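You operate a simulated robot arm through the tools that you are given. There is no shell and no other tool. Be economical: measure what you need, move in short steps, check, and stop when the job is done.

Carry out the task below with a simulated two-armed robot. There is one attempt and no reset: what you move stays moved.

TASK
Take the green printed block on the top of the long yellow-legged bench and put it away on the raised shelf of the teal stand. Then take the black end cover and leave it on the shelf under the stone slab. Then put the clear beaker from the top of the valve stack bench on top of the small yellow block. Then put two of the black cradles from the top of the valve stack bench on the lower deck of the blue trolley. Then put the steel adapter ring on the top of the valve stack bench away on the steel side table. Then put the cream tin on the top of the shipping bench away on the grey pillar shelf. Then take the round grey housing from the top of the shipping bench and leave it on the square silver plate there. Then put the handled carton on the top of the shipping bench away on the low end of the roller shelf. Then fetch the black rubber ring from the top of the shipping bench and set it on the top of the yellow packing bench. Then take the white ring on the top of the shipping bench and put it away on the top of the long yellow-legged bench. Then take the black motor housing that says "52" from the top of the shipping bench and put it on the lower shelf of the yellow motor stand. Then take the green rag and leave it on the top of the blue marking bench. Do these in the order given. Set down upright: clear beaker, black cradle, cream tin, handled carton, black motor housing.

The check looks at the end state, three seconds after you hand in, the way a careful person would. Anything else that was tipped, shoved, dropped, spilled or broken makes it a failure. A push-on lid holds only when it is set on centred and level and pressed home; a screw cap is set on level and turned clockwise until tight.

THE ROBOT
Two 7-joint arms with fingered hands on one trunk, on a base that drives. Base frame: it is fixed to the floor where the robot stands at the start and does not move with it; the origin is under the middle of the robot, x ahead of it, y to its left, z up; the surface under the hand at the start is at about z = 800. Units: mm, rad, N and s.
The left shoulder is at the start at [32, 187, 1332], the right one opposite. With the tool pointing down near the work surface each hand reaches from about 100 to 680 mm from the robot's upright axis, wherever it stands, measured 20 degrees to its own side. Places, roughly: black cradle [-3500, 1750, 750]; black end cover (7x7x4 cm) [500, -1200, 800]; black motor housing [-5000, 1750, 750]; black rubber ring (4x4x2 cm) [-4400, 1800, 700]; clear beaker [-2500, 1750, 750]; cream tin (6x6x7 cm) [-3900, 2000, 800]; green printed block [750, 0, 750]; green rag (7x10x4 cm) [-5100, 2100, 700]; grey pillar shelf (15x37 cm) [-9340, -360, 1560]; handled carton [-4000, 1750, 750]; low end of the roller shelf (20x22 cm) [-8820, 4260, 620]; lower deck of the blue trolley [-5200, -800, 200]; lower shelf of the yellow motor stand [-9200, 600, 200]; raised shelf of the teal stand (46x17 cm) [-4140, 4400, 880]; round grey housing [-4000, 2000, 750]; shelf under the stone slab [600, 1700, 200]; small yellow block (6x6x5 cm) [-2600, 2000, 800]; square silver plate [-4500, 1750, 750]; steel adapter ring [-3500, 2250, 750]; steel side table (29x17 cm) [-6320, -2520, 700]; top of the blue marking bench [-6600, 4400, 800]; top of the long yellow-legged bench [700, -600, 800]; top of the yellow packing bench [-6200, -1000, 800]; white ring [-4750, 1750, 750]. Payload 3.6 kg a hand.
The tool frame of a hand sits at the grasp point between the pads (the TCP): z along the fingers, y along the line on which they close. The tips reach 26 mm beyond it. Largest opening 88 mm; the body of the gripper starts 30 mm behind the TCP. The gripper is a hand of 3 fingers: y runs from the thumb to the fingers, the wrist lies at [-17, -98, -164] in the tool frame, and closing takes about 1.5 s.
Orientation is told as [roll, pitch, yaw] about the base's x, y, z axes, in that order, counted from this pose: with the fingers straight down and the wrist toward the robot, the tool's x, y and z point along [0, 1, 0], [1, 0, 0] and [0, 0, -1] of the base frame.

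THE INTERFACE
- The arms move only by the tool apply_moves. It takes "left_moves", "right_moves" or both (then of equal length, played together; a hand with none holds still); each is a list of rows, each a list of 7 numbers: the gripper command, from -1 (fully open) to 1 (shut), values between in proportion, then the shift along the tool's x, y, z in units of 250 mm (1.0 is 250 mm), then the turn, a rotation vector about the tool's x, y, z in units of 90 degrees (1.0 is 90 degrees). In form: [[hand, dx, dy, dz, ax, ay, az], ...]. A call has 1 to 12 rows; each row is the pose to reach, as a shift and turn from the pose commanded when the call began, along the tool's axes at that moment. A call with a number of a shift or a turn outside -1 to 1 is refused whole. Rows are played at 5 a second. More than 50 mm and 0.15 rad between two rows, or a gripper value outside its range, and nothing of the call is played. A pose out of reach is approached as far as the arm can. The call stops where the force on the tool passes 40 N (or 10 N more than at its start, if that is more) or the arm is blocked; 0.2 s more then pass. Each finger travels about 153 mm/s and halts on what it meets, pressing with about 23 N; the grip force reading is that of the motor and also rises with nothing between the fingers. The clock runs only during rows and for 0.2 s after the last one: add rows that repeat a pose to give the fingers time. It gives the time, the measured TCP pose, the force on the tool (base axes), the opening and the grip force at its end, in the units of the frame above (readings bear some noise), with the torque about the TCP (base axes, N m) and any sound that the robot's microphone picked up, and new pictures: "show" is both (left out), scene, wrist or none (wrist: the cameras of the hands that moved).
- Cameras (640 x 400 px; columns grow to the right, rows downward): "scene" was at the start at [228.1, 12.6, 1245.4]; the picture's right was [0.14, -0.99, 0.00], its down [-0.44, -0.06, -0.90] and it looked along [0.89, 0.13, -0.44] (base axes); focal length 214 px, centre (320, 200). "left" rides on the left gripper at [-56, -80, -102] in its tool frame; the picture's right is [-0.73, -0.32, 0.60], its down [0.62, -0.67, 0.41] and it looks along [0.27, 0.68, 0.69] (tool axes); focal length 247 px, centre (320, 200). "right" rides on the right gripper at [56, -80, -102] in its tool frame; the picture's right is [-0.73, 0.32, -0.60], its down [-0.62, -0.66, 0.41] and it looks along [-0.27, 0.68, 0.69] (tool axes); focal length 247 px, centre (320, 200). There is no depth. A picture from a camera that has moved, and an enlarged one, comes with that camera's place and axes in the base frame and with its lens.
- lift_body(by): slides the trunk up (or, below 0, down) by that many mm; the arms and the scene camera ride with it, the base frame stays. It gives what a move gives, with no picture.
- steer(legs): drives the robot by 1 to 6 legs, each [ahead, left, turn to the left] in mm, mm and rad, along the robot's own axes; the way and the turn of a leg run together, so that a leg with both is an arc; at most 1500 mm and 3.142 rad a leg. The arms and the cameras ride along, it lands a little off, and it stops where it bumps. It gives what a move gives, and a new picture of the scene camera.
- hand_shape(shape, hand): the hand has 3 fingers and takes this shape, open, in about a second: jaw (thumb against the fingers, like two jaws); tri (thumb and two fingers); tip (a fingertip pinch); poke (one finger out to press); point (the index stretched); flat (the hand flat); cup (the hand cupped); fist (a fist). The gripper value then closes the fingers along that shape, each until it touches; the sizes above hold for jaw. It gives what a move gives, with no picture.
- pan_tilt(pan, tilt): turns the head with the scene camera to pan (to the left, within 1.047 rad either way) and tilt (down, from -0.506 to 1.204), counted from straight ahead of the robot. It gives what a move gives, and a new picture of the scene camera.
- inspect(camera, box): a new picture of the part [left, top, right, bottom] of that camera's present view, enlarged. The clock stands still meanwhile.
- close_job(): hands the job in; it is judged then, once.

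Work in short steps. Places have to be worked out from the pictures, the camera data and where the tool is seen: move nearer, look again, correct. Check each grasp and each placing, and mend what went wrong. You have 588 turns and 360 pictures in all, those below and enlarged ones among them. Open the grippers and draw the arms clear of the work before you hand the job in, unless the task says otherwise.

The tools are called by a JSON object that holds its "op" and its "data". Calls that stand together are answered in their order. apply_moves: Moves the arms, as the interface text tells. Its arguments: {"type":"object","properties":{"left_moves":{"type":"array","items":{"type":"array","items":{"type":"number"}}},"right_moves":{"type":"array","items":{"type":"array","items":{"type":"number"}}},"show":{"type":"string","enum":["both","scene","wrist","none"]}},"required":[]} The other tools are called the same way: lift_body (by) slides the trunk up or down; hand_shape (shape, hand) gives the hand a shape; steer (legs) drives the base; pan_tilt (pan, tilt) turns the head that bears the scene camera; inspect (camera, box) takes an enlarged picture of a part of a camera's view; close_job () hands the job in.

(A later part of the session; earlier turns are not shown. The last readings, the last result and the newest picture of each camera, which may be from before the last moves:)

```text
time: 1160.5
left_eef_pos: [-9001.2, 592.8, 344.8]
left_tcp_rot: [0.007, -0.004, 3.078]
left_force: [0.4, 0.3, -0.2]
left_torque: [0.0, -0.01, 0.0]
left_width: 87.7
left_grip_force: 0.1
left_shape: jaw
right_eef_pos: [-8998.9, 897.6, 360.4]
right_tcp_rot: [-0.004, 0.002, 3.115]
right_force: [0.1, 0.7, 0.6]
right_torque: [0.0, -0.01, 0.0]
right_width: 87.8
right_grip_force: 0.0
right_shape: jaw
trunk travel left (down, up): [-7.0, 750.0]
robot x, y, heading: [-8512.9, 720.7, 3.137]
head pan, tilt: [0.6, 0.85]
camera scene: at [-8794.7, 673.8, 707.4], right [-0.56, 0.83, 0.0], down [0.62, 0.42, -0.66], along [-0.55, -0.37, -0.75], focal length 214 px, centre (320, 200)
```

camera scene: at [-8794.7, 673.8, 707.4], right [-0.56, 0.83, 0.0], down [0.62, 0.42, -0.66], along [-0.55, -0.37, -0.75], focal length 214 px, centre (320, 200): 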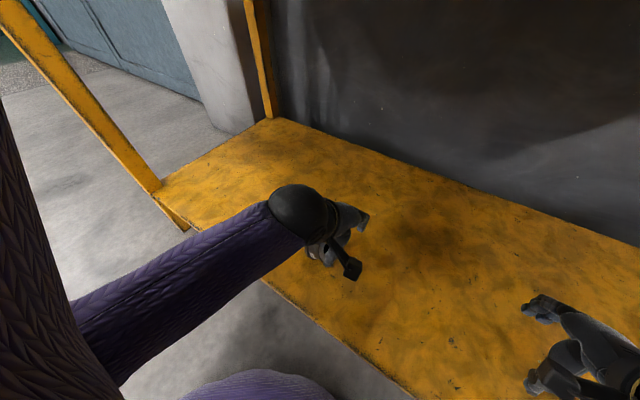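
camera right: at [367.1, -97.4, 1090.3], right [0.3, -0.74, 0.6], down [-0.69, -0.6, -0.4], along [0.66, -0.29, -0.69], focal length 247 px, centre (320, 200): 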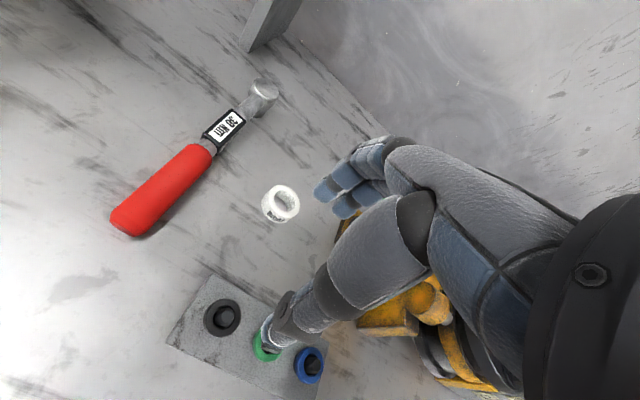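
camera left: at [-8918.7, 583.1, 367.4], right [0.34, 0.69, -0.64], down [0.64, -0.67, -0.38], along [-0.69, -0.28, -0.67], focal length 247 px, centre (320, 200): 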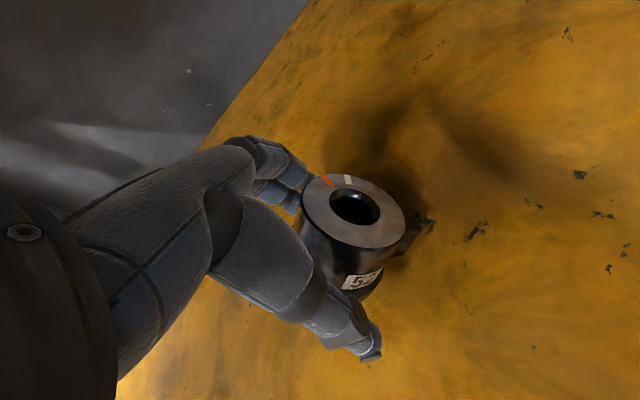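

{"op": "apply_moves", "data": {"left_moves": [[-1, 0.09, -0.014, 0, 0, 0, -0.02], [-1, 0.175, -0.027, 0, 0, 0, -0.038], [-1, 0.175, -0.027, 0, 0, 0, -0.038]], "show": "wrist"}}

{"op": "inspect", "data": {"camera": "left", "box": [290, 180, 450, 360]}}

```text
time: 1161.3
left_eef_pos: [-8996.8, 547.2, 345.1]
left_tcp_rot: [0.005, -0.006, 3.135]
left_force: [0.2, -0.4, 0.5]
left_torque: [0.0, -0.02, 0.01]
left_width: 87.7
left_grip_force: 0.0
left_shape: jaw
right_eef_pos: [-8998.9, 897.0, 360.2]
right_tcp_rot: [-0.003, 0.003, 3.114]
right_force: [1.0, 0.3, 0.3]
right_torque: [-0.03, -0.01, 0.01]
right_width: 87.7
right_grip_force: 0.1
right_shape: jaw
trunk travel left (down, up): [-7.0, 750.0]
robot x, y, heading: [-8516.8, 718.3, 3.137]
head pan, tilt: [0.6, 0.85]
camera left: at [-8916.0, 604.1, 446.8], right [0.32, 0.73, -0.6], down [0.66, -0.63, -0.41], along [-0.68, -0.27, -0.68], focal length 247 px, centre (320, 200)
```

left: 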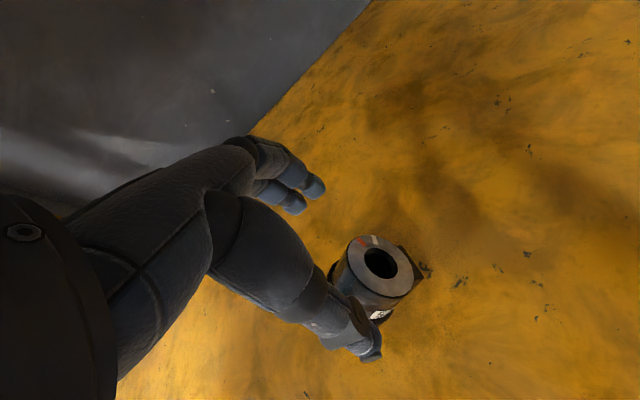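

```text
2.22 times, centred on (370, 270) of left
camera zoom: at [-8916.0, 604.1, 446.8], right [0.32, 0.73, -0.6], down [0.66, -0.63, -0.41], along [-0.68, -0.27, -0.68], focal length 549 px, centre (209, 44)
```

zoom: 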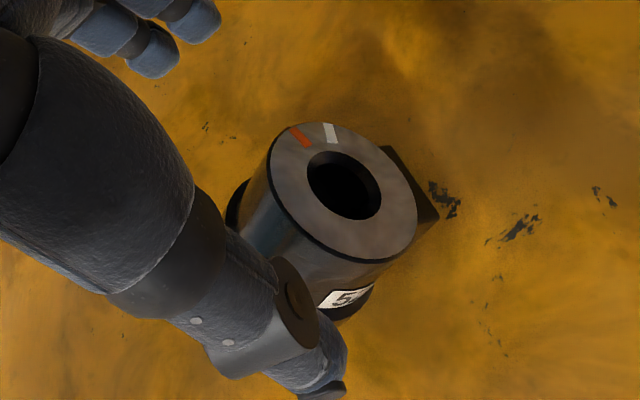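

Motor unmoved. Descend onto the body and close gently.

{"op": "apply_moves", "data": {"left_moves": [[-1, -0.012, 0, 0.1, 0, 0, 0], [-1, -0.012, 0, 0.2, 0, 0, 0], [-1, -0.012, 0, 0.3, 0, 0, 0], [-1, -0.012, 0, 0.304, 0, 0, 0], [-0.5, -0.012, 0, 0.304, 0, 0, 0], [-0.2, -0.012, 0, 0.304, 0, 0, 0], [0.2, -0.012, 0, 0.304, 0, 0, 0], [1, -0.012, 0, 0.304, 0, 0, 0], [1, -0.012, 0, 0.304, 0, 0, 0], [1, -0.012, 0, 0.304, 0, 0, 0]], "show": "wrist"}}

```text
time: 1163.5
left_eef_pos: [-8997.9, 550.7, 270.2]
left_tcp_rot: [0.005, -0.004, 3.134]
left_force: [-1.7, -1.6, -0.2]
left_torque: [-0.04, 0.09, -0.08]
left_width: 36.4
left_grip_force: 22.9
left_shape: jaw
right_eef_pos: [-8999.2, 897.6, 360.0]
right_tcp_rot: [-0.003, 0.004, 3.113]
right_force: [-1.1, -0.2, 0.3]
right_torque: [0.0, -0.02, -0.01]
right_width: 87.9
right_grip_force: 0.0
right_shape: jaw
trunk travel left (down, up): [-7.0, 750.0]
robot x, y, heading: [-8514.6, 718.2, 3.141]
head pan, tilt: [0.6, 0.85]
camera left: at [-8917.3, 607.7, 370.1], right [0.32, 0.73, -0.6], down [0.66, -0.63, -0.41], along [-0.68, -0.27, -0.68], focal length 247 px, centre (320, 200)
```

left: 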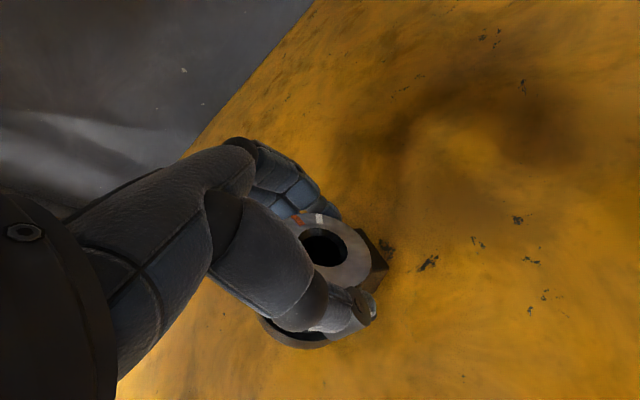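

Gripped near the top end. Lift 80 mm and look.

{"op": "apply_moves", "data": {"left_moves": [[1, 0, 0, -0.06, 0, 0, 0], [1, 0, 0, -0.12, 0, 0, 0], [1, 0, 0, -0.2, 0, 0, 0], [1, 0, 0, -0.28, 0, 0, 0], [1, 0, 0, -0.34, 0, 0, 0], [1, 0, 0, -0.34, 0, 0, 0], [1, 0, 0, -0.34, 0, 0, 0]], "show": "wrist"}}

{"op": "inspect", "data": {"camera": "left", "box": [240, 170, 420, 370]}}

```text
time: 1165.1
left_eef_pos: [-9002.4, 541.4, 356.5]
left_tcp_rot: [0.023, -0.016, 3.132]
left_force: [0.8, -0.5, -5.5]
left_torque: [0.04, 0.04, -0.02]
left_width: 36.2
left_grip_force: 22.7
left_shape: jaw
right_eef_pos: [-8998.9, 898.3, 360.0]
right_tcp_rot: [-0.003, 0.003, 3.115]
right_force: [0.2, -0.2, 0.0]
right_torque: [-0.03, 0.01, -0.01]
right_width: 87.9
right_grip_force: 0.1
right_shape: jaw
trunk travel left (down, up): [-7.0, 750.0]
robot x, y, heading: [-8515.0, 719.6, 3.14]
head pan, tilt: [0.6, 0.85]
camera left: at [-8920.2, 599.9, 454.9], right [0.31, 0.72, -0.62], down [0.65, -0.64, -0.41], along [-0.69, -0.28, -0.67], focal length 247 px, centre (320, 200)
```

left: 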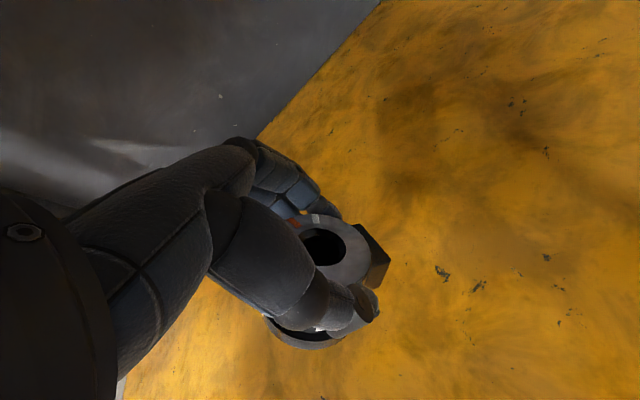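

```text
2.00 times, centred on (330, 270) of left
camera zoom: at [-8920.2, 599.9, 454.9], right [0.31, 0.72, -0.62], down [0.65, -0.64, -0.41], along [-0.69, -0.28, -0.67], focal length 494 px, centre (300, 60)
```

zoom: 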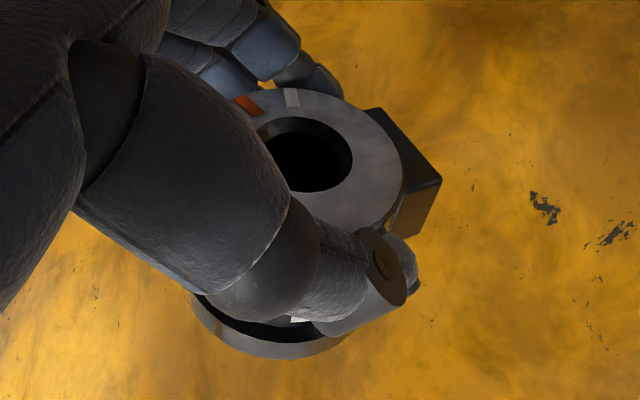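

The motor kept its 33° attitude in the grip. Roll the hand about the x axis by ~57° to bring it upright.

{"op": "apply_moves", "data": {"left_moves": [[1, 0, 0, -0.02, 0, -0.08, 0], [1, 0, 0, -0.04, 0, -0.16, 0], [1, 0, 0, -0.06, 0, -0.24, 0], [1, 0, 0, -0.06, 0, -0.32, 0], [1, 0, 0, -0.06, 0, -0.4, 0], [1, 0, 0, -0.06, 0, -0.48, 0], [1, 0, 0, -0.06, 0, -0.56, 0], [1, 0, 0, -0.06, 0, -0.62, 0], [1, 0, 0, -0.06, 0, -0.62, 0]], "show": "both"}}

```text
time: 1167.1
left_eef_pos: [-8996.6, 550.0, 369.5]
left_tcp_rot: [-0.968, -0.005, 3.137]
left_force: [-0.6, 0.1, -5.9]
left_torque: [-0.04, 0.05, 0.01]
left_width: 35.8
left_grip_force: 22.5
left_shape: jaw
right_eef_pos: [-8999.5, 896.4, 359.6]
right_tcp_rot: [-0.004, 0.002, 3.113]
right_force: [-0.4, 0.0, -0.1]
right_torque: [-0.02, 0.02, -0.01]
right_width: 87.9
right_grip_force: 0.1
right_shape: jaw
trunk travel left (down, up): [-7.0, 750.0]
robot x, y, heading: [-8514.0, 717.5, 3.134]
head pan, tilt: [0.6, 0.85]
camera scene: at [-8794.9, 673.8, 707.3], right [-0.56, 0.83, 0.0], down [0.62, 0.42, -0.66], along [-0.55, -0.37, -0.75], focal length 214 px, centre (320, 200)
camera left: at [-8916.4, 497.6, 473.0], right [0.32, 0.91, 0.27], down [0.66, -0.02, -0.75], along [-0.68, 0.42, -0.61], focal length 247 px, centre (320, 200)
```

scene: 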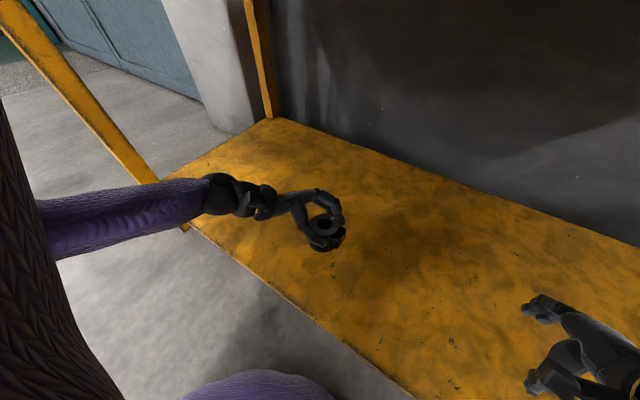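
left: 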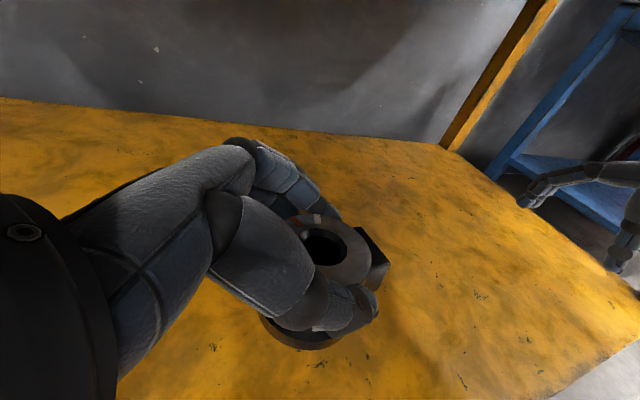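

The head camera now sees the motor. Zoom in to judge vertical.

{"op": "inspect", "data": {"camera": "scene", "box": [280, 170, 380, 270]}}

{"op": "inspect", "data": {"camera": "left", "box": [240, 180, 420, 380]}}

```text
4.00 times, centred on (330, 220) of scene
camera zoom: at [-8794.9, 673.8, 707.3], right [-0.56, 0.83, 0.0], down [0.62, 0.42, -0.66], along [-0.55, -0.37, -0.75], focal length 858 px, centre (280, 120)
```

zoom: 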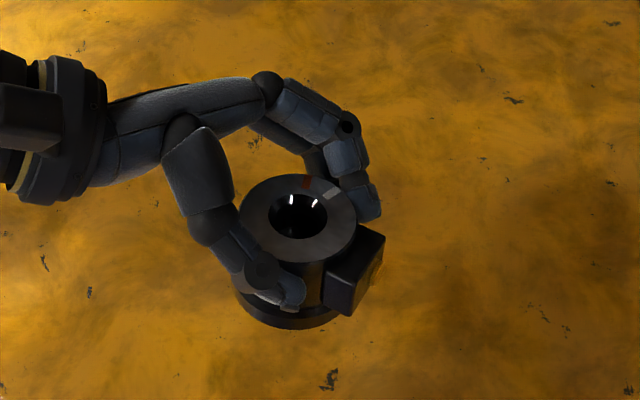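

```text
2.00 times, centred on (330, 280) of left
camera zoom: at [-8916.4, 497.6, 473.0], right [0.32, 0.91, 0.27], down [0.66, -0.02, -0.75], along [-0.68, 0.42, -0.61], focal length 494 px, centre (300, 40)
```

zoom: 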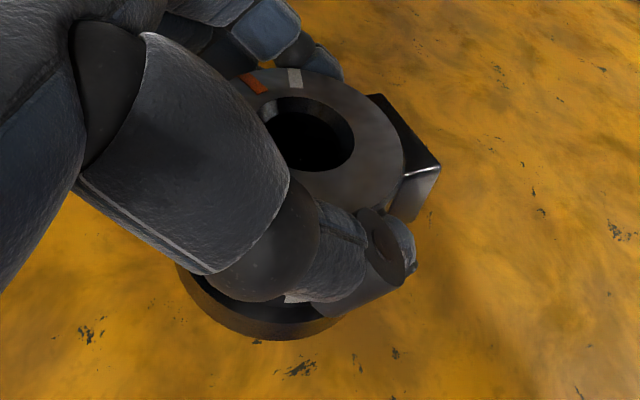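

It is upright to within a few degrees. I add ~4° lean away from the connector side (safer), and lower 58 mm vertically (tool-frame combination).

{"op": "apply_moves", "data": {"left_moves": [[1, 0.05, 0, 0.034, 0, -0.012, 0], [1, 0.1, 0, 0.068, 0, -0.024, 0], [1, 0.145, 0, 0.1, 0, -0.036, 0], [1, 0.178, 0, 0.122, 0, -0.045, 0], [1, 0.191, 0, 0.131, 0, -0.045, 0], [1, 0.191, 0, 0.131, 0, -0.045, 0]], "show": "none"}}

```text
time: 1168.5
left_eef_pos: [-8996.6, 550.5, 311.9]
left_tcp_rot: [-1.04, -0.005, 3.137]
left_force: [0.3, -0.5, -6.4]
left_torque: [-0.04, 0.05, 0.0]
left_width: 35.9
left_grip_force: 23.2
left_shape: jaw
right_eef_pos: [-8998.4, 896.2, 359.3]
right_tcp_rot: [-0.004, 0.002, 3.113]
right_force: [0.3, 0.3, 0.1]
right_torque: [-0.02, 0.03, -0.01]
right_width: 87.9
right_grip_force: 0.0
right_shape: jaw
trunk travel left (down, up): [-7.0, 750.0]
robot x, y, heading: [-8512.7, 717.7, 3.139]
head pan, tilt: [0.6, 0.85]
```

Creep down 10 mm in 2 mm steps.

{"op": "apply_moves", "data": {"left_moves": [[1, 0.0069, 0, 0.004, 0, 0, 0], [1, 0.0138, 0, 0.0081, 0, 0, 0], [1, 0.0207, 0, 0.0121, 0, 0, 0], [1, 0.0276, 0, 0.0162, 0, 0, 0], [1, 0.0345, 0, 0.0202, 0, 0, 0]], "show": "none"}}

```text
time: 1169.7
left_eef_pos: [-8996.6, 550.5, 301.8]
left_tcp_rot: [-1.042, -0.005, 3.136]
left_force: [-0.1, 0.0, -6.1]
left_torque: [-0.04, 0.07, 0.03]
left_width: 35.8
left_grip_force: 23.2
left_shape: jaw
right_eef_pos: [-8999.2, 897.5, 359.4]
right_tcp_rot: [-0.002, 0.002, 3.114]
right_force: [0.0, 0.8, -0.1]
right_torque: [-0.01, 0.03, 0.02]
right_width: 87.7
right_grip_force: 0.0
right_shape: jaw
trunk travel left (down, up): [-7.0, 750.0]
robot x, y, heading: [-8514.3, 716.3, 3.138]
head pan, tilt: [0.6, 0.85]
```

{"op": "apply_moves", "data": {"left_moves": [[1, 0.0069, 0, 0.004, 0, 0, 0], [1, 0.0138, 0, 0.0081, 0, 0, 0], [1, 0.0207, 0, 0.0121, 0, 0, 0], [1, 0.0276, 0, 0.0162, 0, 0, 0]], "show": "scene"}}

```text
time: 1170.7
left_eef_pos: [-8997.3, 551.1, 295.2]
left_tcp_rot: [-1.043, -0.007, 3.136]
left_force: [0.8, -0.1, 0.4]
left_torque: [0.0, 0.0, 0.01]
left_width: 35.7
left_grip_force: 23.3
left_shape: jaw
right_eef_pos: [-8999.0, 897.2, 359.1]
right_tcp_rot: [-0.004, 0.002, 3.114]
right_force: [-0.4, 0.6, 0.1]
right_torque: [0.0, 0.02, 0.01]
right_width: 87.7
right_grip_force: 0.0
right_shape: jaw
trunk travel left (down, up): [-7.0, 750.0]
robot x, y, heading: [-8513.1, 719.1, 3.139]
head pan, tilt: [0.6, 0.85]
camera scene: at [-8794.6, 673.9, 707.6], right [-0.56, 0.83, 0.0], down [0.62, 0.42, -0.66], along [-0.55, -0.37, -0.75], focal length 214 px, centre (320, 200)
```

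scene: 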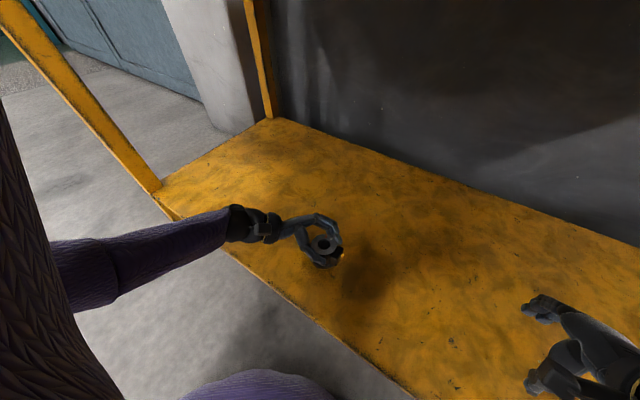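

The shelf now carries its weight. Press 2 mm more to seat it, then zoom.

{"op": "apply_moves", "data": {"left_moves": [[1, 0.0035, 0, 0.002, 0, 0, 0], [1, 0.0069, 0, 0.004, 0, 0, 0], [1, 0.0069, 0, 0.004, 0, 0, 0]], "show": "none"}}

{"op": "inspect", "data": {"camera": "scene", "box": [285, 200, 365, 280]}}

```text
time: 1171.5
left_eef_pos: [-8997.0, 551.1, 293.2]
left_tcp_rot: [-1.041, -0.011, 3.136]
left_force: [-0.9, 0.9, 9.2]
left_torque: [0.08, 0.01, -0.03]
left_width: 35.5
left_grip_force: 23.7
left_shape: jaw
right_eef_pos: [-8999.5, 897.7, 360.4]
right_tcp_rot: [-0.005, 0.0, 3.114]
right_force: [0.5, 0.4, -0.5]
right_torque: [-0.01, -0.03, 0.0]
right_width: 87.9
right_grip_force: 0.2
right_shape: jaw
trunk travel left (down, up): [-7.0, 750.0]
robot x, y, heading: [-8517.7, 717.5, 3.138]
head pan, tilt: [0.6, 0.85]
```

```text
5.00 times, centred on (325, 240) of scene
camera zoom: at [-8794.3, 674.0, 707.7], right [-0.56, 0.83, 0.0], down [0.62, 0.42, -0.66], along [-0.55, -0.37, -0.75], focal length 1072 px, centre (295, 0)
```

zoom: 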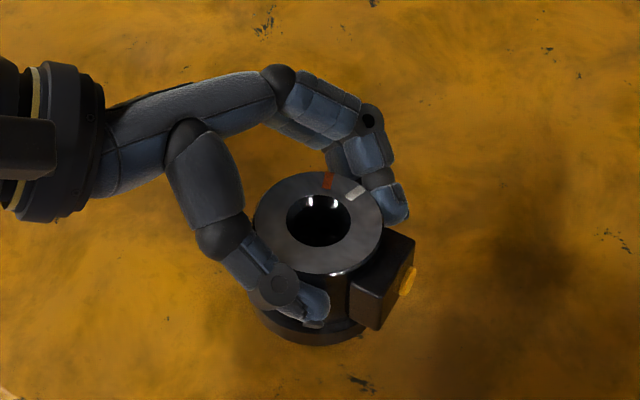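

Roughly upright; x-tilt estimate is about −6°±4°, so I apply a 3° correction with a tiny lift, then reseat.

{"op": "apply_moves", "data": {"left_moves": [[1, -0.008, 0, -0.005, 0, 0, 0], [1, -0.008, 0, -0.005, -0.008, 0, 0.014], [1, -0.008, 0, -0.005, -0.016, 0, 0.027], [1, -0.004, 0, -0.002, -0.016, 0, 0.027], [1, 0, 0, 0, -0.016, 0, 0.027], [1, 0, 0, 0, -0.016, 0, 0.027]], "show": "none"}}

{"op": "inspect", "data": {"camera": "scene", "box": [295, 215, 355, 275]}}

```text
time: 1172.9
left_eef_pos: [-8998.2, 551.7, 293.4]
left_tcp_rot: [-1.043, -0.057, 3.136]
left_force: [0.8, 0.7, 13.6]
left_torque: [0.12, -0.15, -0.09]
left_width: 35.0
left_grip_force: 22.5
left_shape: jaw
right_eef_pos: [-8998.6, 897.9, 360.8]
right_tcp_rot: [-0.003, -0.002, 3.114]
right_force: [-0.1, -0.4, 0.1]
right_torque: [0.01, -0.02, 0.0]
right_width: 87.8
right_grip_force: 0.1
right_shape: jaw
trunk travel left (down, up): [-7.0, 750.0]
robot x, y, heading: [-8509.8, 717.9, 3.137]
head pan, tilt: [0.6, 0.85]
```

```text
6.67 times, centred on (325, 245) of scene
camera zoom: at [-8794.2, 674.1, 707.8], right [-0.56, 0.83, 0.0], down [0.62, 0.42, -0.66], along [-0.55, -0.37, -0.75], focal length 1430 px, centre (287, -100)
```

zoom: 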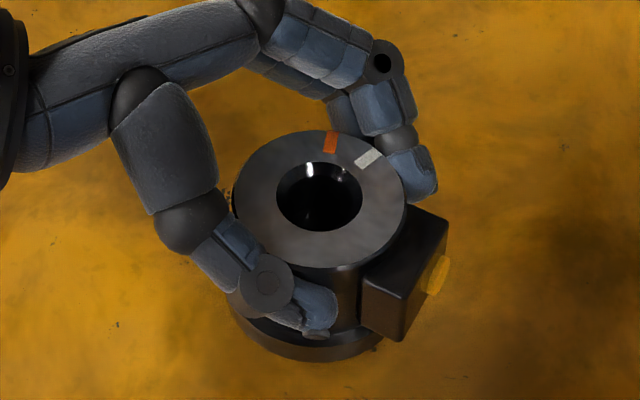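

Contact torque and ellipse both say it still leans toward −x by ~6°. Lift 4 mm, rotate +5.5° more, and reseat lightly.

{"op": "apply_moves", "data": {"left_moves": [[1, -0.014, 0, -0.008, 0, 0, 0], [1, -0.014, 0, -0.008, -0.015, 0, 0.025], [1, -0.014, 0, -0.008, -0.031, 0, 0.052], [1, -0.008, 0, -0.005, -0.031, 0, 0.052], [1, -0.003, 0, -0.002, -0.031, 0, 0.052], [1, -0.003, 0, -0.002, -0.031, 0, 0.052]], "show": "wrist"}}

{"op": "inspect", "data": {"camera": "scene", "box": [295, 215, 355, 275]}}

```text
time: 1174.3
left_eef_pos: [-8996.5, 550.8, 293.1]
left_tcp_rot: [-1.044, -0.153, 3.139]
left_force: [2.2, 0.7, 10.4]
left_torque: [0.05, -0.29, -0.05]
left_width: 34.9
left_grip_force: 23.3
left_shape: jaw
right_eef_pos: [-8999.7, 897.5, 361.0]
right_tcp_rot: [-0.003, 0.0, 3.113]
right_force: [-0.2, 0.0, -0.1]
right_torque: [-0.01, -0.02, 0.02]
right_width: 87.8
right_grip_force: 0.0
right_shape: jaw
trunk travel left (down, up): [-7.0, 750.0]
robot x, y, heading: [-8511.9, 713.8, 3.135]
head pan, tilt: [0.6, 0.85]
camera left: at [-8903.3, 491.0, 379.6], right [0.37, 0.89, 0.28], down [0.54, 0.04, -0.84], along [-0.75, 0.46, -0.47], focal length 247 px, centre (320, 200)
```

left: 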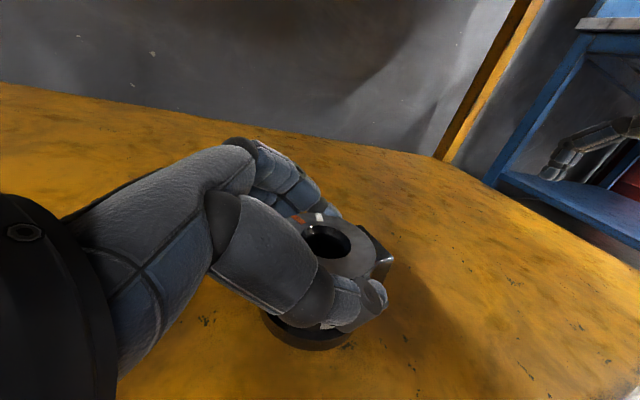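

```text
6.67 times, centred on (325, 245) of scene
camera zoom: at [-8794.2, 674.0, 707.8], right [-0.56, 0.83, 0.0], down [0.62, 0.42, -0.66], along [-0.55, -0.37, -0.75], focal length 1430 px, centre (287, -100)
```

zoom: 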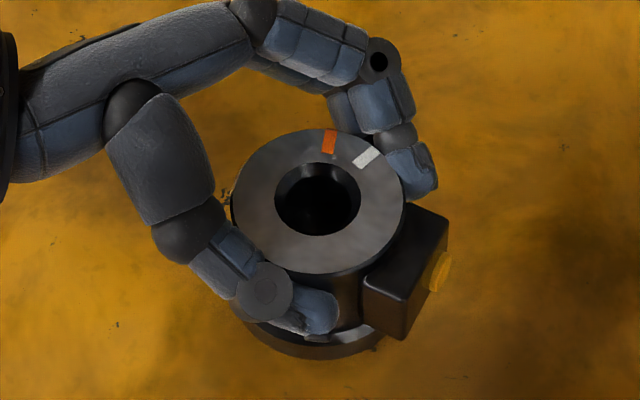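

Now within ~3°. Add 2° lean away from the connector side, ease the pressure, and check the force.

{"op": "apply_moves", "data": {"left_moves": [[1, -0.004, 0, -0.002, 0, -0.012, 0], [1, -0.005, 0, -0.003, 0, -0.024, 0], [1, -0.005, 0, -0.003, 0, -0.024, 0]], "show": "none"}}

```text
time: 1175.1
left_eef_pos: [-8996.5, 550.8, 293.3]
left_tcp_rot: [-1.078, -0.151, 3.139]
left_force: [1.4, -0.6, 3.8]
left_torque: [0.01, -0.16, 0.0]
left_width: 34.6
left_grip_force: 23.0
left_shape: jaw
right_eef_pos: [-8996.0, 897.9, 359.8]
right_tcp_rot: [-0.003, 0.0, 3.113]
right_force: [0.0, -0.3, 0.0]
right_torque: [-0.01, 0.01, -0.02]
right_width: 87.9
right_grip_force: 0.0
right_shape: jaw
trunk travel left (down, up): [-7.0, 750.0]
robot x, y, heading: [-8512.8, 720.3, 3.138]
head pan, tilt: [0.6, 0.85]
```

Loosen the grip only slightly and look.

{"op": "apply_moves", "data": {"left_moves": [[0.25, 0, 0, 0, 0, 0, 0], [0.18, 0, 0, 0, 0, 0, 0], [0.14, 0, 0, 0, 0, 0, 0], [0.14, 0, 0, 0, 0, 0, 0], [0.14, 0, 0, 0, 0, 0, 0]], "show": "none"}}

{"op": "inspect", "data": {"camera": "scene", "box": [295, 215, 355, 275]}}

```text
time: 1176.3
left_eef_pos: [-8997.0, 550.9, 293.6]
left_tcp_rot: [-1.079, -0.151, 3.139]
left_force: [-3.5, 1.2, 4.5]
left_torque: [0.03, 0.18, 0.01]
left_width: 35.2
left_grip_force: 23.0
left_shape: jaw
right_eef_pos: [-8999.9, 897.5, 360.8]
right_tcp_rot: [-0.003, 0.004, 3.114]
right_force: [-0.1, -0.4, -0.2]
right_torque: [0.04, -0.06, -0.02]
right_width: 87.9
right_grip_force: 0.1
right_shape: jaw
trunk travel left (down, up): [-7.0, 750.0]
robot x, y, heading: [-8514.5, 717.2, 3.141]
head pan, tilt: [0.6, 0.85]
```

```text
6.67 times, centred on (325, 245) of scene
camera zoom: at [-8794.6, 674.0, 707.6], right [-0.56, 0.83, 0.0], down [0.62, 0.42, -0.66], along [-0.55, -0.37, -0.75], focal length 1430 px, centre (287, -100)
```

zoom: 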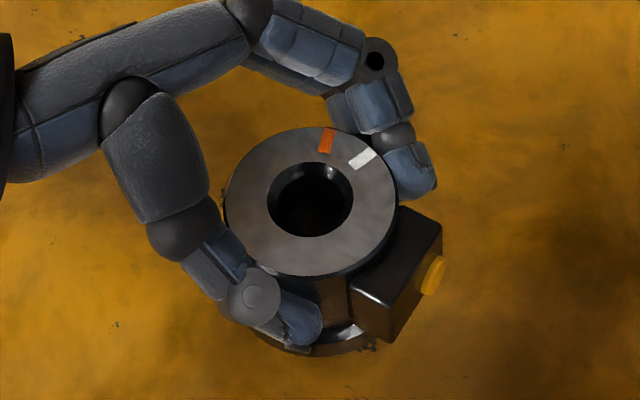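

Looks upright. Continue opening slowly.

{"op": "apply_moves", "data": {"left_moves": [[0.08, 0, 0, 0, 0, 0, 0], [0.02, 0, 0, 0, 0, 0, 0], [-0.04, 0, 0, 0, 0, 0, 0], [-0.1, 0, 0, 0, 0, 0, 0], [-0.1, 0, 0, 0, 0, 0, 0], [-0.1, 0, 0, 0, 0, 0, 0]], "show": "none"}}

{"op": "inspect", "data": {"camera": "scene", "box": [295, 215, 355, 275]}}

```text
time: 1177.7
left_eef_pos: [-8997.6, 550.6, 293.8]
left_tcp_rot: [-1.075, -0.151, 3.138]
left_force: [0.6, -0.5, 0.7]
left_torque: [0.01, -0.02, 0.01]
left_width: 49.1
left_grip_force: 0.0
left_shape: jaw
right_eef_pos: [-9000.1, 897.9, 360.5]
right_tcp_rot: [-0.003, 0.003, 3.115]
right_force: [-0.6, 0.0, 0.0]
right_torque: [-0.02, -0.01, 0.02]
right_width: 87.8
right_grip_force: 0.1
right_shape: jaw
trunk travel left (down, up): [-7.0, 750.0]
robot x, y, heading: [-8512.6, 721.6, 3.141]
head pan, tilt: [0.6, 0.85]
```

```text
6.67 times, centred on (325, 245) of scene
camera zoom: at [-8794.7, 673.9, 707.5], right [-0.56, 0.83, 0.0], down [0.62, 0.42, -0.66], along [-0.55, -0.37, -0.75], focal length 1430 px, centre (287, -100)
```

zoom: 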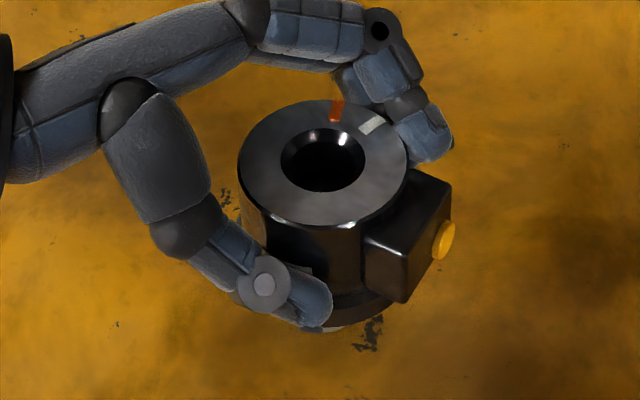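

It's leaning onto the far fingers (toward −x, where the connector's weight pulls). Re-close to hold it.

{"op": "apply_moves", "data": {"left_moves": [[0, 0, 0, 0, 0, 0, 0], [0.1, 0, 0, 0, 0, 0, 0], [0.3, 0, 0, 0, 0, 0, 0], [1, 0, 0, 0, 0, 0, 0], [1, 0, 0, 0, 0, 0, 0], [1, 0, 0, 0, 0, 0, 0]], "show": "none"}}

{"op": "inspect", "data": {"camera": "scene", "box": [295, 215, 355, 275]}}

```text
time: 1179.1
left_eef_pos: [-8996.6, 550.2, 294.6]
left_tcp_rot: [-1.08, -0.151, 3.139]
left_force: [-2.3, 0.6, 2.6]
left_torque: [0.09, 0.13, 0.02]
left_width: 34.7
left_grip_force: 23.1
left_shape: jaw
right_eef_pos: [-8999.3, 897.8, 361.2]
right_tcp_rot: [-0.003, 0.001, 3.115]
right_force: [0.4, -0.1, -0.2]
right_torque: [0.0, -0.03, 0.0]
right_width: 87.9
right_grip_force: 0.0
right_shape: jaw
trunk travel left (down, up): [-7.0, 750.0]
robot x, y, heading: [-8515.2, 716.6, 3.136]
head pan, tilt: [0.6, 0.85]
```

```text
6.67 times, centred on (325, 245) of scene
camera zoom: at [-8794.6, 673.9, 707.5], right [-0.56, 0.83, 0.0], down [0.62, 0.42, -0.66], along [-0.55, -0.37, -0.75], focal length 1430 px, centre (287, -100)
```

zoom: 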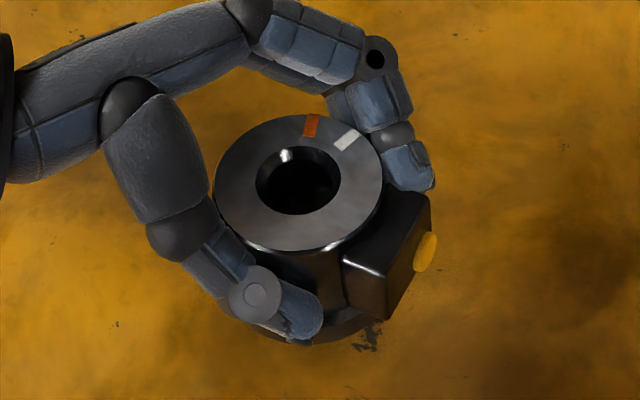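

Plan: loosen slightly so the fingers act as a cage, then shift the hand +x so the cage is centred over the stub. Loosen and shift 6 mm.

{"op": "apply_moves", "data": {"left_moves": [[0.14, 0, 0, 0, 0, 0, 0], [0.05, 0, 0, 0, 0, 0, 0], [-0.05, 0, 0, 0, 0, 0, 0], [-0.1, 0, 0, 0, 0, 0, 0], [-0.1, 0, -0.008, 0, 0, 0, 0], [-0.1, 0, -0.016, 0, 0, 0, 0], [-0.1, 0, -0.024, 0, 0, 0, 0], [-0.1, 0, -0.024, 0, 0, 0, 0]], "show": "none"}}

{"op": "inspect", "data": {"camera": "scene", "box": [295, 215, 355, 275]}}

```text
time: 1180.9
left_eef_pos: [-8989.3, 549.7, 294.0]
left_tcp_rot: [-1.078, -0.149, 3.138]
left_force: [-0.4, -0.7, 1.0]
left_torque: [-0.02, 0.05, 0.01]
left_width: 48.4
left_grip_force: 0.0
left_shape: jaw
right_eef_pos: [-8998.3, 896.9, 359.7]
right_tcp_rot: [-0.004, 0.001, 3.113]
right_force: [0.1, 0.6, -0.5]
right_torque: [-0.01, 0.01, 0.02]
right_width: 87.7
right_grip_force: 0.1
right_shape: jaw
trunk travel left (down, up): [-7.0, 750.0]
robot x, y, heading: [-8513.1, 719.5, 3.132]
head pan, tilt: [0.6, 0.85]
```

```text
6.67 times, centred on (325, 245) of scene
camera zoom: at [-8794.7, 673.9, 707.4], right [-0.56, 0.83, 0.0], down [0.62, 0.42, -0.66], along [-0.55, -0.37, -0.75], focal length 1430 px, centre (287, -100)
```

zoom: 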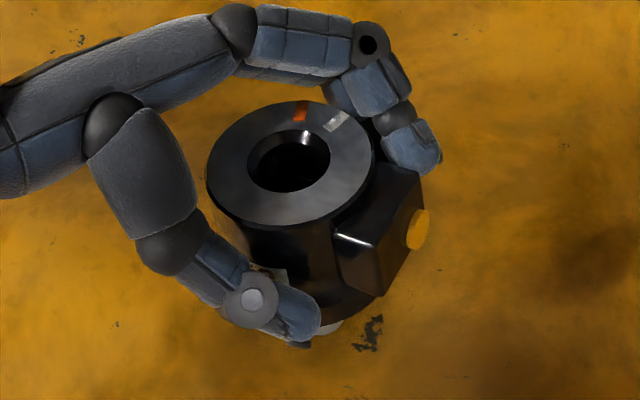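

It is leaning ~14° toward −y against the palm. Re-grip, lift 5 mm and rotate back about 13°.

{"op": "apply_moves", "data": {"left_moves": [[0, 0, 0, 0, 0, 0, 0], [0.15, 0, 0, 0, 0, 0, 0], [1, 0, 0, 0, 0, 0, 0], [1, 0, 0, 0, 0, 0, 0], [1, 0, 0, 0, 0, 0, 0], [1, -0.017, 0, -0.01, 0, 0, 0], [1, -0.035, 0, -0.02, 0, 0, 0], [1, -0.035, 0, -0.02, 0, 0.05, 0], [1, -0.035, 0, -0.02, 0, 0.1, 0], [1, -0.035, 0, -0.02, 0, 0.145, 0], [1, -0.035, 0, -0.02, 0, 0.145, 0]], "show": "none"}}

{"op": "inspect", "data": {"camera": "scene", "box": [295, 210, 355, 270]}}

```text
time: 1183.3
left_eef_pos: [-8988.4, 549.5, 304.0]
left_tcp_rot: [-0.85, -0.149, 3.138]
left_force: [0.7, 0.3, 0.7]
left_torque: [-0.02, 0.01, 0.0]
left_width: 0.0
left_grip_force: 23.1
left_shape: jaw
right_eef_pos: [-8998.8, 896.9, 359.8]
right_tcp_rot: [-0.003, 0.001, 3.113]
right_force: [0.2, -1.8, 0.1]
right_torque: [0.02, 0.03, -0.03]
right_width: 87.9
right_grip_force: 0.1
right_shape: jaw
trunk travel left (down, up): [-7.0, 750.0]
robot x, y, heading: [-8516.5, 720.0, 3.141]
head pan, tilt: [0.6, 0.85]
```

```text
6.67 times, centred on (325, 240) of scene
camera zoom: at [-8794.7, 673.9, 707.5], right [-0.56, 0.83, 0.0], down [0.62, 0.42, -0.66], along [-0.55, -0.37, -0.75], focal length 1430 px, centre (287, -67)
```

zoom: 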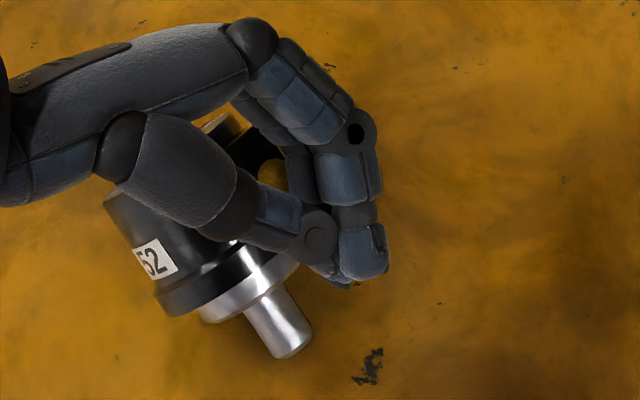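

It slipped out and toppled toward −y under the hand. Raise the hand straight up and reconsider.

{"op": "apply_moves", "data": {"left_moves": [[0.6, -0.08, 0, -0.07, 0, 0, 0], [0.2, -0.16, 0, -0.14, 0, 0, 0], [-0.2, -0.24, 0, -0.211, 0, 0, 0], [-0.6, -0.3, 0, -0.264, 0, 0, 0], [-1, -0.36, 0, -0.32, 0, 0.09, 0], [-1, -0.36, 0, -0.32, 0, 0.18, 0], [-1, -0.36, 0, -0.32, 0, 0.27, 0], [-1, -0.36, 0, -0.32, 0, 0.36, 0], [-1, -0.36, 0, -0.32, 0, 0.45, 0], [-1, -0.36, 0, -0.32, 0, 0.54, 0]], "show": "both"}}

```text
time: 1185.5
left_eef_pos: [-8974.3, 527.5, 420.9]
left_tcp_rot: [0.074, -0.162, 3.081]
left_force: [0.1, 0.0, -0.8]
left_torque: [-0.01, -0.03, 0.01]
left_width: 88.0
left_grip_force: 0.2
left_shape: jaw
right_eef_pos: [-8997.8, 896.7, 360.0]
right_tcp_rot: [-0.004, 0.001, 3.114]
right_force: [-0.6, -0.7, -0.6]
right_torque: [0.0, -0.01, 0.0]
right_width: 88.0
right_grip_force: 0.0
right_shape: jaw
trunk travel left (down, up): [-7.0, 750.0]
robot x, y, heading: [-8514.4, 720.7, 3.138]
head pan, tilt: [0.6, 0.85]
camera scene: at [-8794.7, 673.8, 707.5], right [-0.56, 0.83, 0.0], down [0.62, 0.42, -0.66], along [-0.55, -0.37, -0.75], focal length 214 px, centre (320, 200)
camera left: at [-8875.9, 585.9, 504.0], right [0.25, 0.67, -0.7], down [0.56, -0.69, -0.47], along [-0.79, -0.27, -0.55], focal length 247 px, centre (320, 200)
```

scene: 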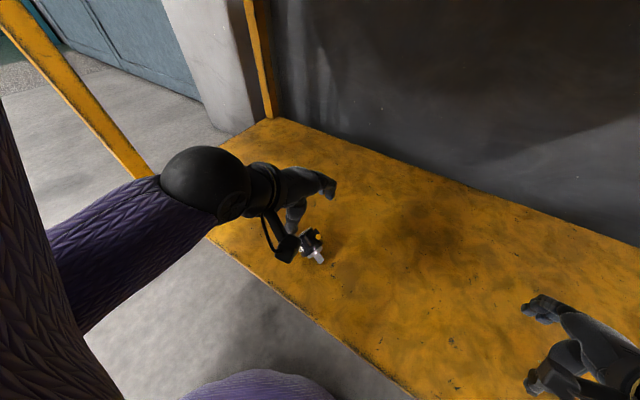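
left: 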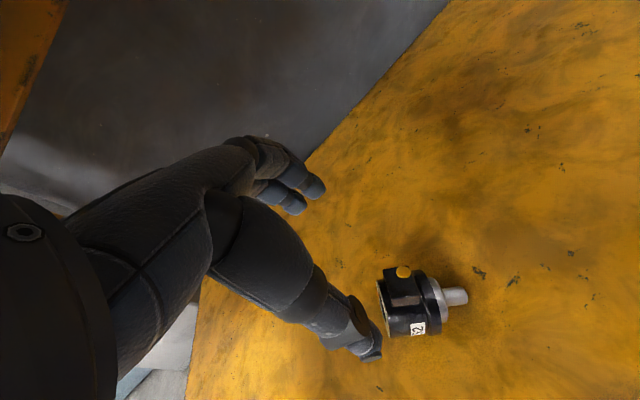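

The motor now lies flat, axis about from stub (−8970, 554) to top (−9012, 479). Zoom to see its pose precisely.

{"op": "inspect", "data": {"camera": "left", "box": [350, 240, 500, 360]}}

```text
3.33 times, centred on (425, 300) of left
camera zoom: at [-8875.9, 585.9, 504.0], right [0.25, 0.67, -0.7], down [0.56, -0.69, -0.47], along [-0.79, -0.27, -0.55], focal length 823 px, centre (-30, -133)
```

zoom: 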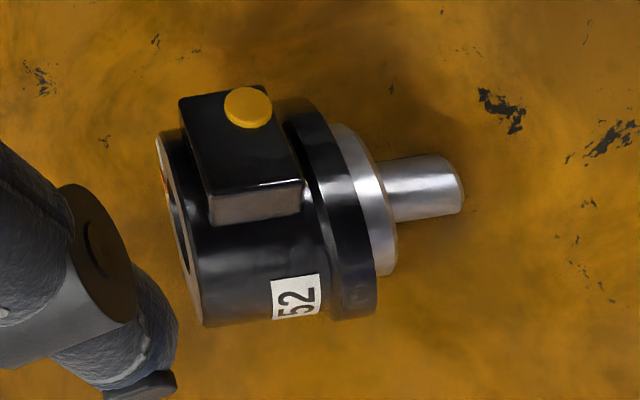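

Plan: grip near the top end with the fingers pointing toward the stub and 35° down, then rotate ~95° to upright by known angles. First level and yaw the hand and move it behind the top end.

{"op": "apply_moves", "data": {"left_moves": [[-1, 0.09, 0.05, 0.008, 0.02, -0.01, 0.058], [-1, 0.18, 0.1, 0.016, 0.041, -0.019, 0.115], [-1, 0.27, 0.15, 0.025, 0.062, -0.028, 0.172], [-1, 0.36, 0.2, 0.033, 0.083, -0.038, 0.23], [-1, 0.444, 0.253, 0.041, 0.103, -0.047, 0.287], [-1, 0.444, 0.253, 0.041, 0.103, -0.047, 0.287]], "show": "none"}}

```text
time: 1186.9
left_eef_pos: [-9035.1, 440.4, 422.6]
left_tcp_rot: [-0.044, 0.005, 2.683]
left_force: [-0.3, 0.2, 0.0]
left_torque: [0.03, -0.04, -0.01]
left_width: 87.7
left_grip_force: 0.0
left_shape: jaw
right_eef_pos: [-8998.6, 897.7, 360.7]
right_tcp_rot: [-0.003, 0.001, 3.114]
right_force: [0.4, -0.3, -0.7]
right_torque: [0.0, 0.0, 0.0]
right_width: 87.6
right_grip_force: 0.0
right_shape: jaw
trunk travel left (down, up): [-7.0, 750.0]
robot x, y, heading: [-8515.1, 716.4, 3.136]
head pan, tilt: [0.6, 0.85]
```

{"op": "apply_moves", "data": {"left_moves": [[-1, 0.03, 0, 0, 0, -0.083, 0.01], [-1, 0.06, 0, 0, 0, -0.167, 0.02], [-1, 0.09, 0, 0, 0, -0.25, 0.025], [-1, 0.09, 0, 0, 0, -0.333, 0.03], [-1, 0.09, 0, 0.04, 0, -0.417, 0.03], [-1, 0.09, 0, 0.1, 0, -0.5, 0.03], [-1, 0.09, 0, 0.2, 0, -0.583, 0.03], [-1, 0.09, 0, 0.32, 0, -0.583, 0.03], [-1, 0.09, 0, 0.36, 0, -0.583, 0.03], [-1, 0.09, 0, 0.36, 0, -0.583, 0.03]], "show": "both"}}

```text
time: 1189.1
left_eef_pos: [-9044.7, 420.8, 333.2]
left_tcp_rot: [-0.957, -0.019, 2.64]
left_force: [-0.2, 0.6, 0.1]
left_torque: [0.01, 0.01, 0.0]
left_width: 87.9
left_grip_force: 0.1
left_shape: jaw
right_eef_pos: [-8998.9, 896.2, 359.4]
right_tcp_rot: [-0.003, 0.003, 3.113]
right_force: [-1.0, -0.7, -0.5]
right_torque: [-0.01, 0.01, -0.02]
right_width: 87.6
right_grip_force: 0.0
right_shape: jaw
trunk travel left (down, up): [-7.0, 750.0]
robot x, y, heading: [-8514.0, 714.0, 3.139]
head pan, tilt: [0.6, 0.85]
camera scene: at [-8794.7, 673.9, 707.4], right [-0.56, 0.83, 0.0], down [0.62, 0.42, -0.66], along [-0.55, -0.37, -0.75], focal length 214 px, centre (320, 200)
camera left: at [-8996.2, 336.4, 434.2], right [0.72, 0.65, 0.25], down [0.56, -0.33, -0.76], along [-0.41, 0.69, -0.6], focal length 247 px, centre (320, 200)
```

scene: 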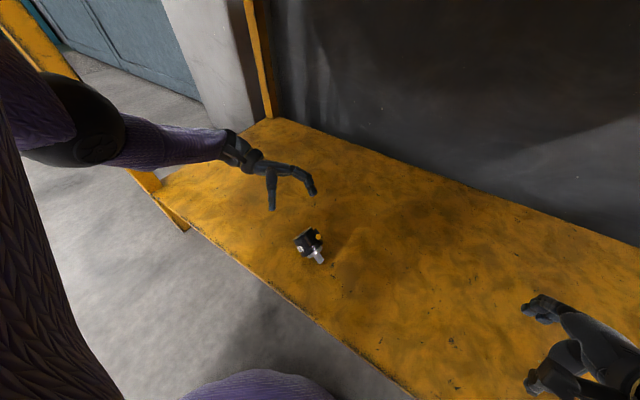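
left: 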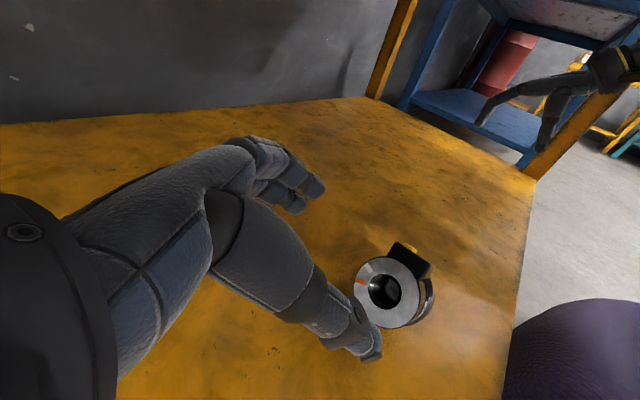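

Great view. Zoom on the motor from the head camera to fix its axis and box direction.

{"op": "inspect", "data": {"camera": "scene", "box": [270, 210, 350, 290]}}

{"op": "inspect", "data": {"camera": "left", "box": [320, 210, 460, 350]}}

```text
5.00 times, centred on (310, 250) of scene
camera zoom: at [-8794.7, 673.9, 707.4], right [-0.56, 0.83, 0.0], down [0.62, 0.42, -0.66], along [-0.55, -0.37, -0.75], focal length 1072 px, centre (370, -50)
```

zoom: 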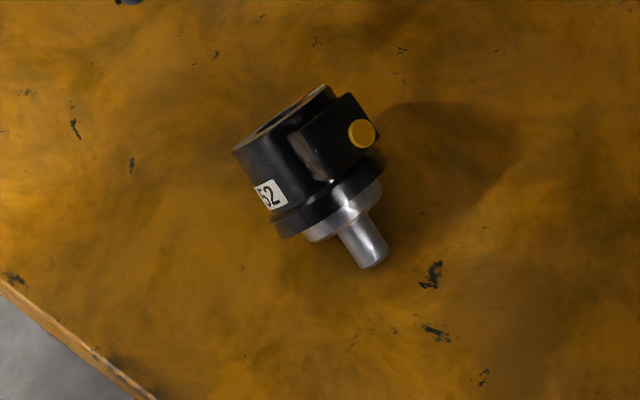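

```text
2.86 times, centred on (390, 280) of left
camera zoom: at [-8996.2, 336.4, 434.2], right [0.72, 0.65, 0.25], down [0.56, -0.33, -0.76], along [-0.41, 0.69, -0.6], focal length 706 px, centre (120, -29)
```

zoom: 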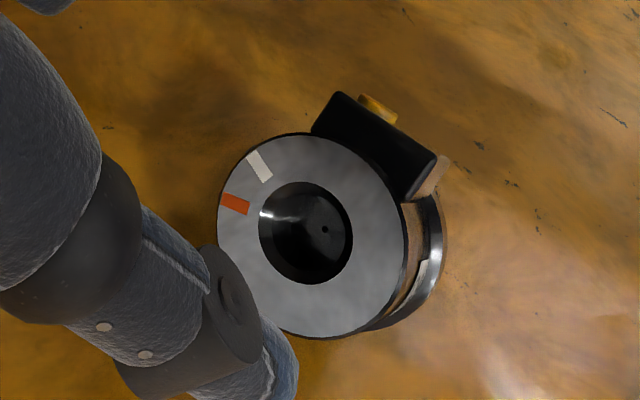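

The rest pose is now clear: it lies on flange rim and shaft tip, top raised ~37° toward −y at (−8999, 488, 275), box on the upper side. My present hand direction is the right one; fix yaw to 2.94 and approach to 70 mm short.

{"op": "apply_moves", "data": {"left_moves": [[-1, -0.002, -0.03, 0.05, -0.052, 0, -0.037], [-1, -0.004, -0.06, 0.11, -0.104, 0, -0.073], [-1, -0.005, -0.088, 0.173, -0.156, 0, -0.11], [-1, -0.005, -0.088, 0.173, -0.156, 0, -0.11]], "show": "wrist"}}

{"op": "inspect", "data": {"camera": "scene", "box": [270, 200, 350, 280]}}

```text
time: 1190.1
left_eef_pos: [-9005.8, 443.1, 307.0]
left_tcp_rot: [-0.963, -0.015, 2.944]
left_force: [0.1, -0.2, 0.8]
left_torque: [0.0, -0.02, 0.01]
left_width: 88.0
left_grip_force: 0.1
left_shape: jaw
right_eef_pos: [-8999.4, 897.8, 359.6]
right_tcp_rot: [-0.003, 0.002, 3.112]
right_force: [0.3, 0.4, -0.5]
right_torque: [-0.01, 0.04, 0.0]
right_width: 87.7
right_grip_force: 0.2
right_shape: jaw
trunk travel left (down, up): [-7.0, 750.0]
robot x, y, heading: [-8514.6, 720.1, 3.136]
head pan, tilt: [0.6, 0.85]
camera left: at [-8937.4, 376.5, 409.4], right [0.5, 0.83, 0.26], down [0.64, -0.15, -0.76], along [-0.59, 0.54, -0.6], focal length 247 px, centre (320, 200)
```

left: 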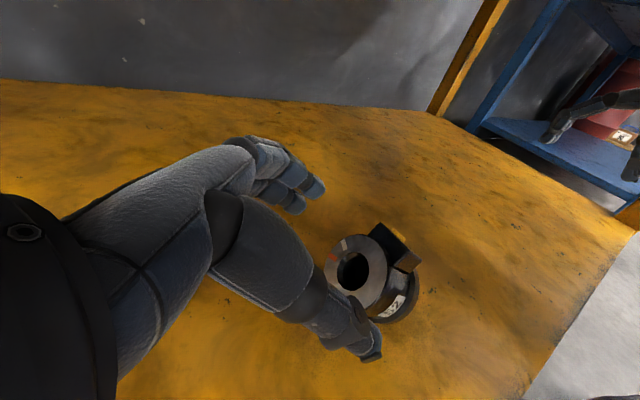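

```text
5.00 times, centred on (310, 240) of scene
camera zoom: at [-8794.7, 673.9, 707.5], right [-0.56, 0.83, 0.0], down [0.62, 0.42, -0.66], along [-0.55, -0.37, -0.75], focal length 1072 px, centre (370, 0)
```

zoom: 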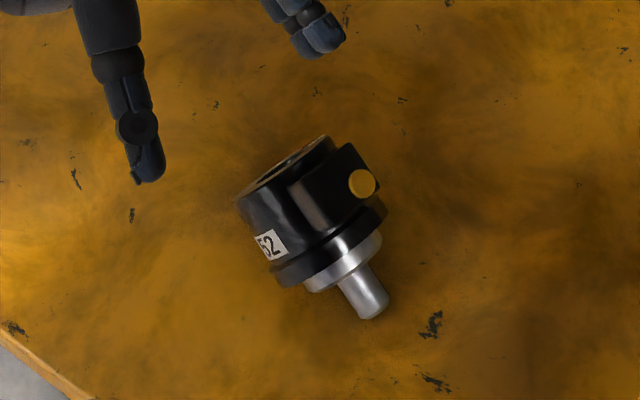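

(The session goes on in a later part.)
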